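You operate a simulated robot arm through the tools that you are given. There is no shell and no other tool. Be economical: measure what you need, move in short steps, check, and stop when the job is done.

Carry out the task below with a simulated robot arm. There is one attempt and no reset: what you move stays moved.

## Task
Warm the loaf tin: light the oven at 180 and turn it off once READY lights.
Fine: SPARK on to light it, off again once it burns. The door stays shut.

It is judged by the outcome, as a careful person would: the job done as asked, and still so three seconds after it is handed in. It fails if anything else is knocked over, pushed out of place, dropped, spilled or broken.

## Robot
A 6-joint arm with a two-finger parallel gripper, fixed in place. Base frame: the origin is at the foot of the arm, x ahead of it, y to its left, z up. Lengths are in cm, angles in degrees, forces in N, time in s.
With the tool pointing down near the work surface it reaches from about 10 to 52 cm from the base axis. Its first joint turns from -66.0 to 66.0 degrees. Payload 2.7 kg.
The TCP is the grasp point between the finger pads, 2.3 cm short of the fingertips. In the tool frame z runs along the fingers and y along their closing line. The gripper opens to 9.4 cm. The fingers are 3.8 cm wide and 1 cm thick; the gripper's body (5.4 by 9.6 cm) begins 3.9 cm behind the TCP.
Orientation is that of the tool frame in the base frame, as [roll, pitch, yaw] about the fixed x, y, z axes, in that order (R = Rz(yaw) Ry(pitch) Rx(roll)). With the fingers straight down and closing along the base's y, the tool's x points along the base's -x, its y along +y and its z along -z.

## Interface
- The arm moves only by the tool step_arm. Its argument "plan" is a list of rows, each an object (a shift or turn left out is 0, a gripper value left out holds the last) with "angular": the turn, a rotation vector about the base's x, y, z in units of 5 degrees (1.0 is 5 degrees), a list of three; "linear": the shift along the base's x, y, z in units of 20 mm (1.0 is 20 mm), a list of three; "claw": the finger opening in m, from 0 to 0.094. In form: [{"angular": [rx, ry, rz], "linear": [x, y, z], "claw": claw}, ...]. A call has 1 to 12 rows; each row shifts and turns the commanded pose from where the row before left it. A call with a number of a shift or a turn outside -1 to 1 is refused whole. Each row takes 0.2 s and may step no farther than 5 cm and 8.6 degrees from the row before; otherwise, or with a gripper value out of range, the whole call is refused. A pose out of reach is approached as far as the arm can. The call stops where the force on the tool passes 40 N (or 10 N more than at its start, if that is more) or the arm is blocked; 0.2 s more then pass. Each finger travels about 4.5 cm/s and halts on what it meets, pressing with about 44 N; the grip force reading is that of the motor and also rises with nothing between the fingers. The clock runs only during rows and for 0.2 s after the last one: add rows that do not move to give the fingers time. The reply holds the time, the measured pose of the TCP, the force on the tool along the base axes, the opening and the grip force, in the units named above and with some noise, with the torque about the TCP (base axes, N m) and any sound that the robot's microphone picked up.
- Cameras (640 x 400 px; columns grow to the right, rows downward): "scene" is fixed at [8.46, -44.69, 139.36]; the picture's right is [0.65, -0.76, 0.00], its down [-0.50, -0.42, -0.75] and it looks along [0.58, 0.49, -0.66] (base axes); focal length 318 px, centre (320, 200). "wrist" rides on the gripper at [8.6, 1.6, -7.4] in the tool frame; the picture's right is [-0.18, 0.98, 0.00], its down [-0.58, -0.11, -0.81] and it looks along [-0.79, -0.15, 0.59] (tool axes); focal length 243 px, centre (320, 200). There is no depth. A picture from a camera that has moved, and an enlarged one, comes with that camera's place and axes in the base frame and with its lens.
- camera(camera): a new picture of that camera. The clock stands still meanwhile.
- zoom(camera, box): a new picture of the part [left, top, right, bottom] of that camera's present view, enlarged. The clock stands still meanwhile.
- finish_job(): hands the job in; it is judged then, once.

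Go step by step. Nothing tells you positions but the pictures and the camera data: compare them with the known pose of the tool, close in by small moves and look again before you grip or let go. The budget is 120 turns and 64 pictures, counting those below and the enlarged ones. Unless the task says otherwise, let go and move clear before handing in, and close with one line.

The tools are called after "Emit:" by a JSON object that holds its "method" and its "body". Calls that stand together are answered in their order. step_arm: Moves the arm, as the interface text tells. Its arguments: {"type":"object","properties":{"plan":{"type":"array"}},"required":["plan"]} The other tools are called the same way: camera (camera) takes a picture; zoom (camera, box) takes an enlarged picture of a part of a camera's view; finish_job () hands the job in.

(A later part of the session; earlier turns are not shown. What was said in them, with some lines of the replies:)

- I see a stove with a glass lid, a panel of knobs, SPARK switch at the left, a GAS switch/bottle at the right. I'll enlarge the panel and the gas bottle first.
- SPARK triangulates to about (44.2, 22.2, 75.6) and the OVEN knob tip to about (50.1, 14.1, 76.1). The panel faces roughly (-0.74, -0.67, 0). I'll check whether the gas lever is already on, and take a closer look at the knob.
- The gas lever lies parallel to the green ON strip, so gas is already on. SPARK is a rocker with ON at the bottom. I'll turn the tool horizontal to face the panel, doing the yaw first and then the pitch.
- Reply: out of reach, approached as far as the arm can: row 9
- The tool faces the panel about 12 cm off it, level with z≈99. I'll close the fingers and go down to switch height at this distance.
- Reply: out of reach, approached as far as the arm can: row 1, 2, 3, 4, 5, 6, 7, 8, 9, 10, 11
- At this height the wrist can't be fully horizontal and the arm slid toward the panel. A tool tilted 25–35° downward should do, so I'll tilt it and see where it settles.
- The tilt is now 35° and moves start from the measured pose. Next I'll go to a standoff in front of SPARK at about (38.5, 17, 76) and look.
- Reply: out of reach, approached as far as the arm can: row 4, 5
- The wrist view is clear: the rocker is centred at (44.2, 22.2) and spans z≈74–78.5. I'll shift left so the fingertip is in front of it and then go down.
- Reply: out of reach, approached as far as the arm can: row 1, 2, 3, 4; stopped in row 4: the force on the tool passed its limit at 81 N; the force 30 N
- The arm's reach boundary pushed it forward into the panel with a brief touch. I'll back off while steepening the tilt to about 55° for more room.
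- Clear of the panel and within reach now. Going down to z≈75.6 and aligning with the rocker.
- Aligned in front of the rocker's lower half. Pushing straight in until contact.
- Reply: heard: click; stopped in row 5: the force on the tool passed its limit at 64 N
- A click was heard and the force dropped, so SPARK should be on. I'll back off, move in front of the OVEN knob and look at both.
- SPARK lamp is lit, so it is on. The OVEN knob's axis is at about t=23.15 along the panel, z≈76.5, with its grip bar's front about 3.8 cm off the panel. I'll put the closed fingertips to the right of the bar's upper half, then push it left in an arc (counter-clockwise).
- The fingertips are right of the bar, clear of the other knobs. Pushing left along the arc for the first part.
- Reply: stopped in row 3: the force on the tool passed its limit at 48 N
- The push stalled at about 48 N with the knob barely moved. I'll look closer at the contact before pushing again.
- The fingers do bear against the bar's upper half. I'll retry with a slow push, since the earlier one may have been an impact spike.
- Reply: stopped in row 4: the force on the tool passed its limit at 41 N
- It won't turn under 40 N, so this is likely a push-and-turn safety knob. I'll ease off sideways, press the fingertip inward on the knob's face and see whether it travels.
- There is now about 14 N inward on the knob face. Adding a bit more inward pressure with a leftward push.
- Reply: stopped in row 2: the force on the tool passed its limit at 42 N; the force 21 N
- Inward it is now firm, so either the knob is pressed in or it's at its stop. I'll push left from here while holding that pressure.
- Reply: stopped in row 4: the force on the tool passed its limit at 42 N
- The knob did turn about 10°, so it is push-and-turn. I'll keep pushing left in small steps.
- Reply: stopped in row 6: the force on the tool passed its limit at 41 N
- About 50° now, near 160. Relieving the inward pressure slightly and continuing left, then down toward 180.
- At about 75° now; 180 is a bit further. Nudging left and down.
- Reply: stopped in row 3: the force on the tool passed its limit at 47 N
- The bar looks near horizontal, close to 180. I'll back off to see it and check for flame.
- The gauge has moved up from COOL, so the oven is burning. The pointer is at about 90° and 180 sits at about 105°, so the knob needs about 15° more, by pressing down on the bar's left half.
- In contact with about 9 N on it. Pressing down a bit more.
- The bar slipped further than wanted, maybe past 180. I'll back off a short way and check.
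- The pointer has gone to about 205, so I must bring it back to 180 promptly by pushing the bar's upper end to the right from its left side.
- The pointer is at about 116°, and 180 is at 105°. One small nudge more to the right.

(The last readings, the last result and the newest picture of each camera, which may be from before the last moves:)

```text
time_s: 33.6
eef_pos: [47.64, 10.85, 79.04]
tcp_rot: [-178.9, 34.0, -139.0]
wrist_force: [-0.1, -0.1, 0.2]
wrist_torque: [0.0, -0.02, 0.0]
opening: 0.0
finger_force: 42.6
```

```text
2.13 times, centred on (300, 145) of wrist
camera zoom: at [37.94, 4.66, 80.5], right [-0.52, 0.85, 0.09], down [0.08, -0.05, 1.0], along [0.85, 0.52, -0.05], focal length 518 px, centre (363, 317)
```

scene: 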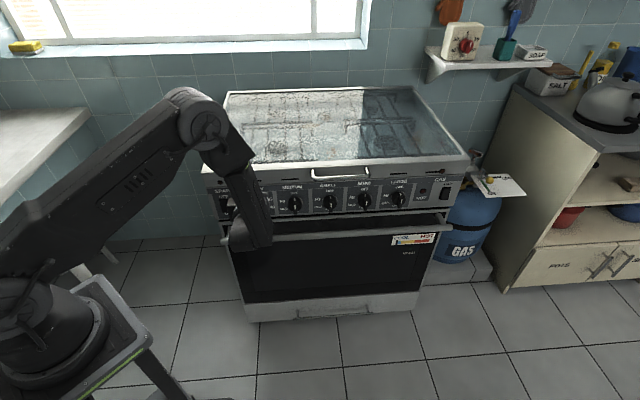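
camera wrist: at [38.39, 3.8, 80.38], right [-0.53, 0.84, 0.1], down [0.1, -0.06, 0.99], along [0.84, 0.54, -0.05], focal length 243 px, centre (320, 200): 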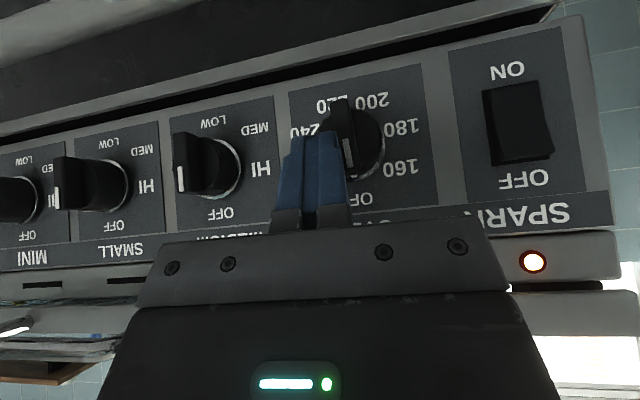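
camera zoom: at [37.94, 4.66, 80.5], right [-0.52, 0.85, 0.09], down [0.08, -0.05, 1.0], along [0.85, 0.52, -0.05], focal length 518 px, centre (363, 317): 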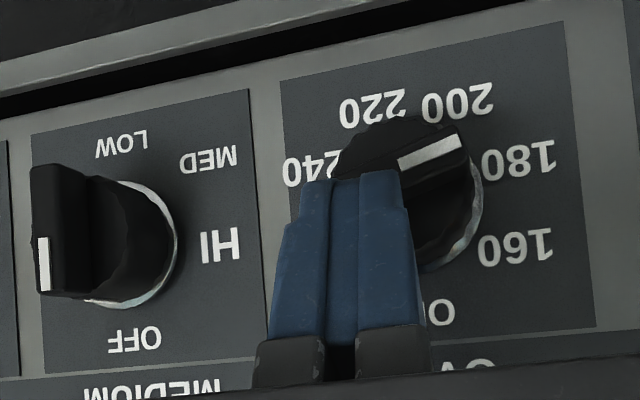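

The pointer is on 180 (about 104°). Now backing off and moving across to press SPARK's upper (OFF) half.

Emit:
{"method": "step_arm", "body": {"plan": [{"linear": [-0.65, -0.58, 0]}, {"linear": [-0.6, -0.53, 0]}, {"linear": [-0.596, 0.662, 0]}, {"linear": [-0.596, 0.662, 0]}, {"linear": [-0.596, 0.662, 0]}, {"linear": [-0.596, 0.662, 0]}, {"linear": [-0.596, 0.662, 0]}, {"linear": [-0.596, 0.662, 0]}, {"linear": [0.37, 0.335, 0]}, {"linear": [0.37, 0.335, 0]}]}}

Emit:
{"method": "camera", "body": {"camera": "wrist"}}

Emit:
{"method": "zoom", "body": {"camera": "scene", "box": [380, 220, 450, 264]}}

```text
time_s: 35.8
eef_pos: [39.43, 17.74, 79.14]
tcp_rot: [-179.0, 34.1, -139.1]
wrist_force: [-0.8, -0.9, 0.6]
wrist_torque: [-0.01, -0.01, -0.04]
opening: 0.0
finger_force: 41.8
```

```text
24 pictures are left
camera wrist: at [29.78, 11.69, 80.47], right [-0.52, 0.85, 0.09], down [0.08, -0.05, 1.0], along [0.85, 0.52, -0.05], focal length 243 px, centre (320, 200)
```

wrist: 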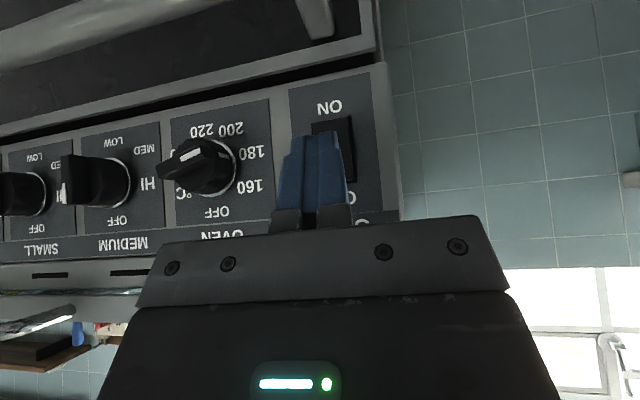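

```text
9.09 times, centred on (415, 242) of scene
camera zoom: at [8.46, -44.69, 139.36], right [0.65, -0.76, 0.0], down [-0.5, -0.42, -0.75], along [0.58, 0.49, -0.66], focal length 2891 px, centre (-544, -182)
```

zoom: 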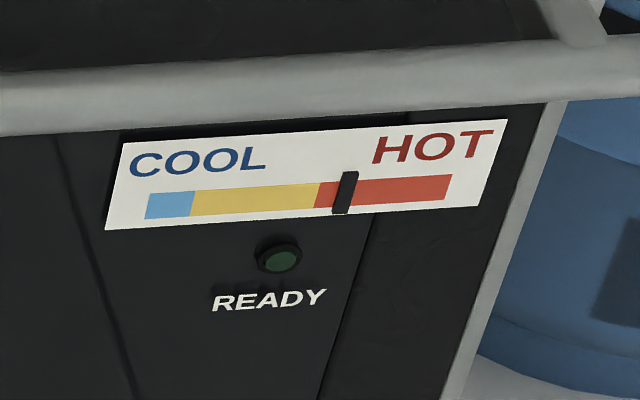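

The gauge is still climbing and READY is unlit. Pressing the OFF half of SPARK now.

Emit:
{"method": "step_arm", "body": {"plan": [{"linear": [0.3, 0.27, -0.2]}, {"linear": [0.2, 0.18, 0]}, {"linear": [0.2, 0.18, 0]}, {"linear": [0.2, 0.18, 0]}, {"linear": [0.2, 0.18, 0]}, {"linear": [0.2, 0.18, 0]}, {"linear": [0.2, 0.18, 0]}, {"linear": [0.2, 0.18, 0]}]}}

```text
time_s: 37.2
eef_pos: [41.42, 19.72, 78.41]
tcp_rot: [-178.9, 33.1, -139.2]
wrist_force: [-4.5, -5.1, 2.9]
wrist_torque: [0.02, -0.04, 0.0]
opening: 0.02
finger_force: 42.4
heard: click
stopped in row 6: the force on the tool passed its limit at 48 N (the readings are from after the stop); the commanded pose is now the measured one
```

Click heard. Backing off and pre-positioning right of the OVEN knob, ready to turn it off, then checking the lamps.

Emit:
{"method": "step_arm", "body": {"plan": [{"linear": [-0.56, -0.5, 0]}, {"linear": [-0.56, -0.5, 0.2]}, {"linear": [-0.56, -0.5, 0.2]}, {"linear": [0.55, -0.61, 0.2]}, {"linear": [0.55, -0.61, 0.1]}, {"linear": [0.55, -0.61, 0]}, {"linear": [0.55, -0.61, 0]}, {"linear": [0.55, -0.61, 0]}, {"linear": [0.55, -0.61, 0]}, {"linear": [0.55, -0.61, 0]}]}}

Emit:
{"method": "zoom", "body": {"camera": "scene", "box": [200, 170, 450, 270]}}

Emit:
{"method": "camera", "body": {"camera": "wrist"}}

```text
time_s: 39.4
eef_pos: [45.96, 8.37, 79.9]
tcp_rot: [-179.1, 33.1, -139.2]
wrist_force: [0.0, 0.4, -0.5]
wrist_torque: [-0.01, -0.04, 0.01]
opening: 0.0
finger_force: 42.4
```

```text
2.56 times, centred on (325, 220) of scene
camera zoom: at [8.46, -44.69, 139.36], right [0.65, -0.76, 0.0], down [-0.5, -0.42, -0.75], along [0.58, 0.49, -0.66], focal length 814 px, centre (307, 149)
```

zoom: 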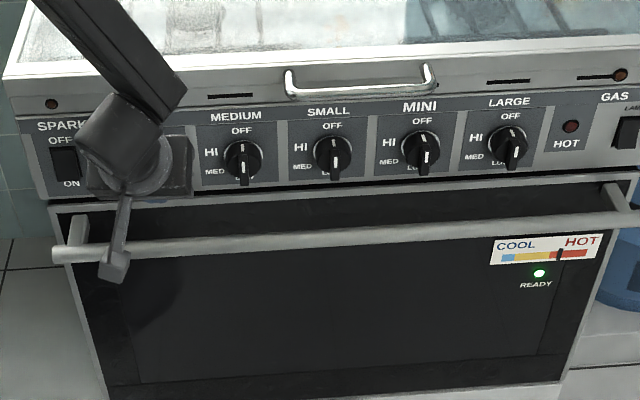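

```text
21 pictures are left
camera wrist: at [36.24, 2.1, 81.47], right [-0.52, 0.85, 0.09], down [0.1, -0.04, 0.99], along [0.85, 0.52, -0.06], focal length 243 px, centre (320, 200)
```

wrist: 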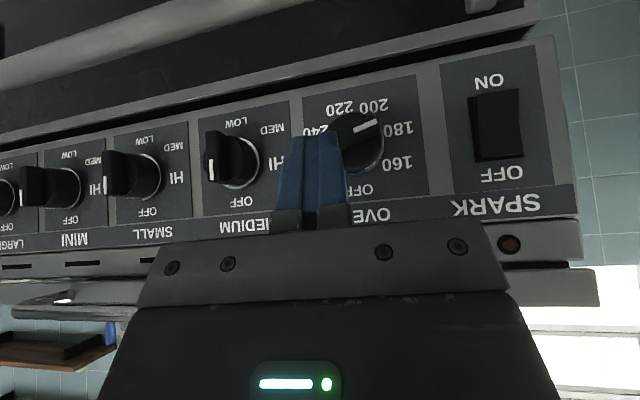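

READY is lit and SPARK is off. Turning the knob off now: first pressing the bar's right end down (clockwise).

Emit:
{"method": "step_arm", "body": {"plan": [{"linear": [0.54, 0.485, 0]}, {"linear": [0.54, 0.485, 0]}, {"linear": [0, 0, -0.25]}, {"linear": [0, 0, -0.2]}, {"linear": [0, 0, -0.15]}, {"linear": [0, 0, -0.15]}, {"linear": [0, 0, -0.15]}, {"linear": [0, 0, -0.15]}]}}

Emit:
{"method": "camera", "body": {"camera": "wrist"}}

```text
time_s: 41.2
eef_pos: [48.23, 10.04, 77.88]
tcp_rot: [-178.8, 33.2, -139.3]
wrist_force: [5.9, -7.1, 4.9]
wrist_torque: [-0.08, -0.09, -0.19]
opening: 0.0
finger_force: 42.1
```

```text
20 pictures are left
camera wrist: at [38.46, 3.92, 79.36], right [-0.52, 0.85, 0.08], down [0.09, -0.04, 0.99], along [0.85, 0.52, -0.06], focal length 243 px, centre (320, 200)
```

wrist: 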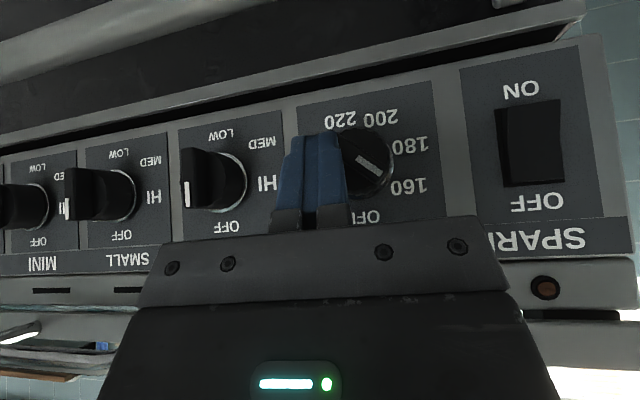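

The pointer is back to about 45°. For the last part I'll go round to the left side and push the pointer end right toward OFF.

Emit:
{"method": "step_arm", "body": {"plan": [{"linear": [-0.55, -0.5, 0.25]}, {"linear": [-0.55, -0.5, 0.25]}, {"linear": [-0.546, 0.607, 0]}, {"linear": [-0.546, 0.607, 0]}, {"linear": [-0.546, 0.607, 0]}, {"linear": [0.55, 0.49, 0]}, {"linear": [0.55, 0.49, 0]}, {"linear": [0.134, -0.149, 0]}, {"linear": [0.134, -0.149, 0]}, {"linear": [0.134, -0.149, 0]}, {"linear": [0.134, -0.149, 0]}]}}

Emit:
{"method": "camera", "body": {"camera": "wrist"}}

```text
time_s: 43.6
eef_pos: [45.6, 13.12, 79.03]
tcp_rot: [-179.3, 33.7, -138.7]
wrist_force: [-6.7, 3.5, 6.1]
wrist_torque: [0.07, -0.04, 0.13]
opening: 0.0
finger_force: 42.4
stopped in row 11: the force on the tool passed its limit at 45 N (the readings are from after the stop); the commanded pose is now the measured one
```

```text
19 pictures are left
camera wrist: at [36.07, 6.91, 80.49], right [-0.53, 0.84, 0.09], down [0.09, -0.05, 0.99], along [0.84, 0.54, -0.05], focal length 243 px, centre (320, 200)
```

wrist: 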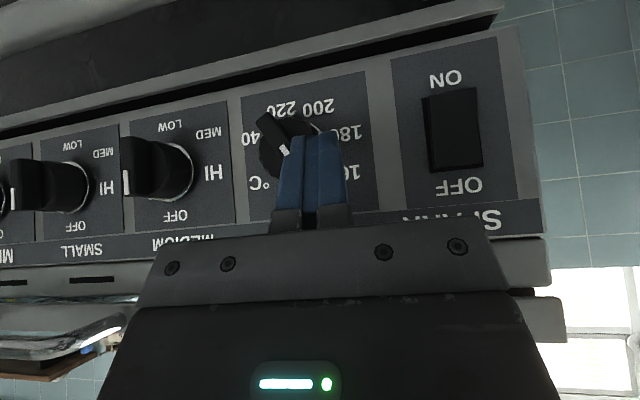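

It hit the force limit; zooming in on the contact.

Emit:
{"method": "zoom", "body": {"camera": "wrist", "box": [220, 80, 380, 220]}}

```text
2.86 times, centred on (300, 150) of wrist
camera zoom: at [36.07, 6.91, 80.49], right [-0.53, 0.84, 0.09], down [0.09, -0.05, 0.99], along [0.84, 0.54, -0.05], focal length 693 px, centre (377, 343)
```

zoom: 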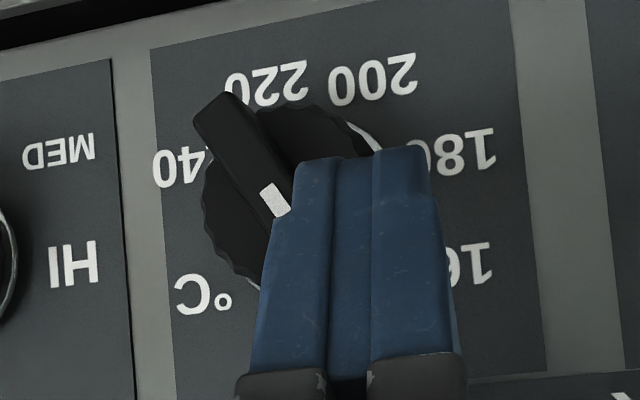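

The finger bears on the pointer end with a good lever arm; earlier turns also peaked near the limit. Continuing with smaller steps.

Emit:
{"method": "step_arm", "body": {"plan": [{"linear": [0.07, -0.075, 0]}, {"linear": [0.07, -0.075, 0]}, {"linear": [0.07, -0.075, 0]}, {"linear": [0.07, -0.075, 0]}, {"linear": [0.07, -0.075, 0]}, {"linear": [0.07, -0.075, 0]}]}}

Emit:
{"method": "zoom", "body": {"camera": "wrist", "box": [220, 80, 380, 220]}}

```text
time_s: 45.0
eef_pos: [46.28, 12.45, 78.84]
tcp_rot: [-179.6, 33.5, -138.5]
wrist_force: [-21.7, 20.6, 4.3]
wrist_torque: [0.2, 0.08, 0.77]
opening: 0.0
finger_force: 42.3
```

```text
2.86 times, centred on (300, 150) of wrist
camera zoom: at [36.73, 6.12, 80.38], right [-0.53, 0.84, 0.1], down [0.1, -0.05, 0.99], along [0.84, 0.54, -0.05], focal length 693 px, centre (377, 343)
```

zoom: 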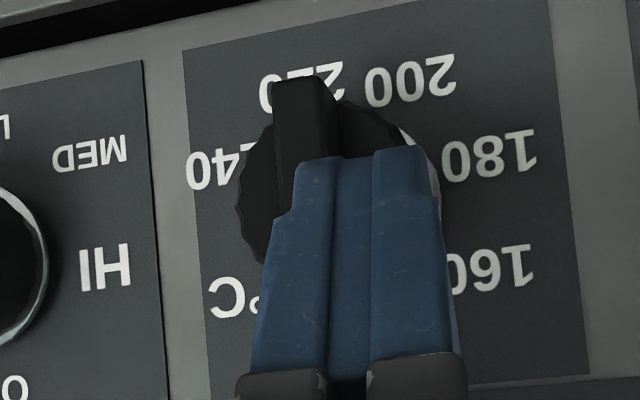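

The bar looks vertical and it's pressing at 30 N, so likely at the OFF stop. Backing well clear to check.

Emit:
{"method": "step_arm", "body": {"plan": [{"linear": [-0.15, 0.16, 0]}, {"linear": [-0.55, -0.5, 0]}, {"linear": [-0.6, -0.55, 0.2]}, {"linear": [-0.7, 0.7, 0.5]}, {"linear": [-0.7, 0.7, 0.5]}, {}]}}

Emit:
{"method": "camera", "body": {"camera": "wrist"}}

Emit:
{"method": "zoom", "body": {"camera": "scene", "box": [200, 170, 450, 270]}}

```text
time_s: 46.4
eef_pos: [41.24, 13.12, 81.39]
tcp_rot: [-179.4, 33.5, -138.8]
wrist_force: [0.1, -0.2, -0.3]
wrist_torque: [-0.01, 0.02, 0.03]
opening: 0.0
finger_force: 42.0
```

```text
16 pictures are left
camera wrist: at [31.53, 6.92, 82.87], right [-0.53, 0.84, 0.09], down [0.09, -0.05, 0.99], along [0.84, 0.53, -0.05], focal length 243 px, centre (320, 200)
```

wrist: 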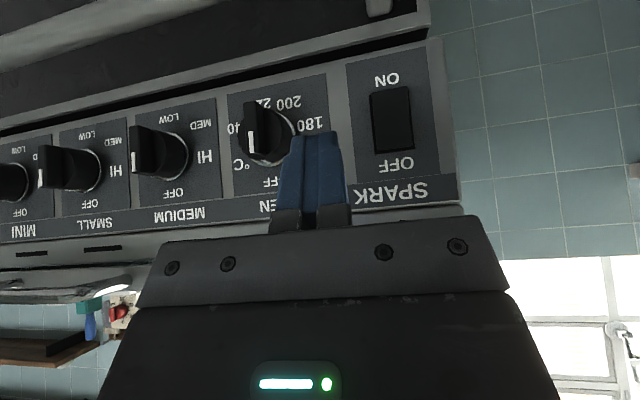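

```text
2.56 times, centred on (325, 220) of scene
camera zoom: at [8.46, -44.69, 139.36], right [0.65, -0.76, 0.0], down [-0.5, -0.42, -0.75], along [0.58, 0.49, -0.66], focal length 814 px, centre (307, 149)
```

zoom: 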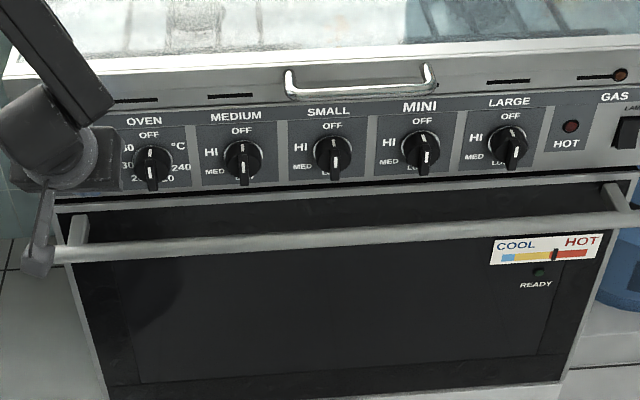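

The knob looks at OFF and READY has gone out. I'll move the arm clear upward, then check the knob up close and that the gauge is falling.

Emit:
{"method": "step_arm", "body": {"plan": [{"linear": [-0.7, -0.6, 0.5]}, {"linear": [-0.5, -0.3, 0.8]}, {"linear": [-0.5, 0, 1]}, {"linear": [-0.5, 0, 1]}, {"linear": [0, 0, 1]}, {"claw": 0.04}, {}, {}]}}

Emit:
{"method": "zoom", "body": {"camera": "scene", "box": [205, 170, 305, 235]}}

Emit:
{"method": "zoom", "body": {"camera": "scene", "box": [380, 220, 450, 264]}}

```text
time_s: 48.2
eef_pos: [36.86, 11.43, 90.0]
tcp_rot: [-179.3, 33.6, -138.7]
wrist_force: [0.1, 0.0, 0.0]
wrist_torque: [0.02, 0.0, -0.01]
opening: 3.99
finger_force: 0.1
```

```text
6.15 times, centred on (255, 202) of scene
camera zoom: at [8.46, -44.69, 139.36], right [0.65, -0.76, 0.0], down [-0.5, -0.42, -0.75], along [0.58, 0.49, -0.66], focal length 1957 px, centre (720, 185)
```

zoom: 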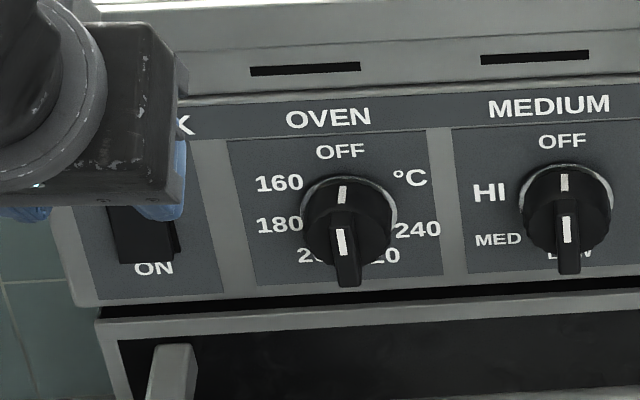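

```text
9.09 times, centred on (415, 242) of scene
camera zoom: at [8.46, -44.69, 139.36], right [0.65, -0.76, 0.0], down [-0.5, -0.42, -0.75], along [0.58, 0.49, -0.66], focal length 2891 px, centre (-544, -182)
```

zoom: 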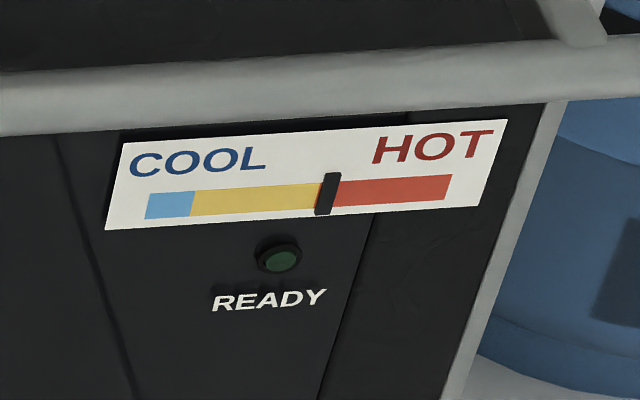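

The gauge is falling, the oven knob is at OFF, the SPARK lamp is out, the door is shut and the arm is clear.

Emit:
{"method": "finish_job", "body": {}}

```text
The job is handed in.
```

The oven was lit and set to 180; the knob briefly overshot to about 205 before I brought it back. SPARK went off once it was burning, and when READY lit I turned the oven off, with the door shut throughout.
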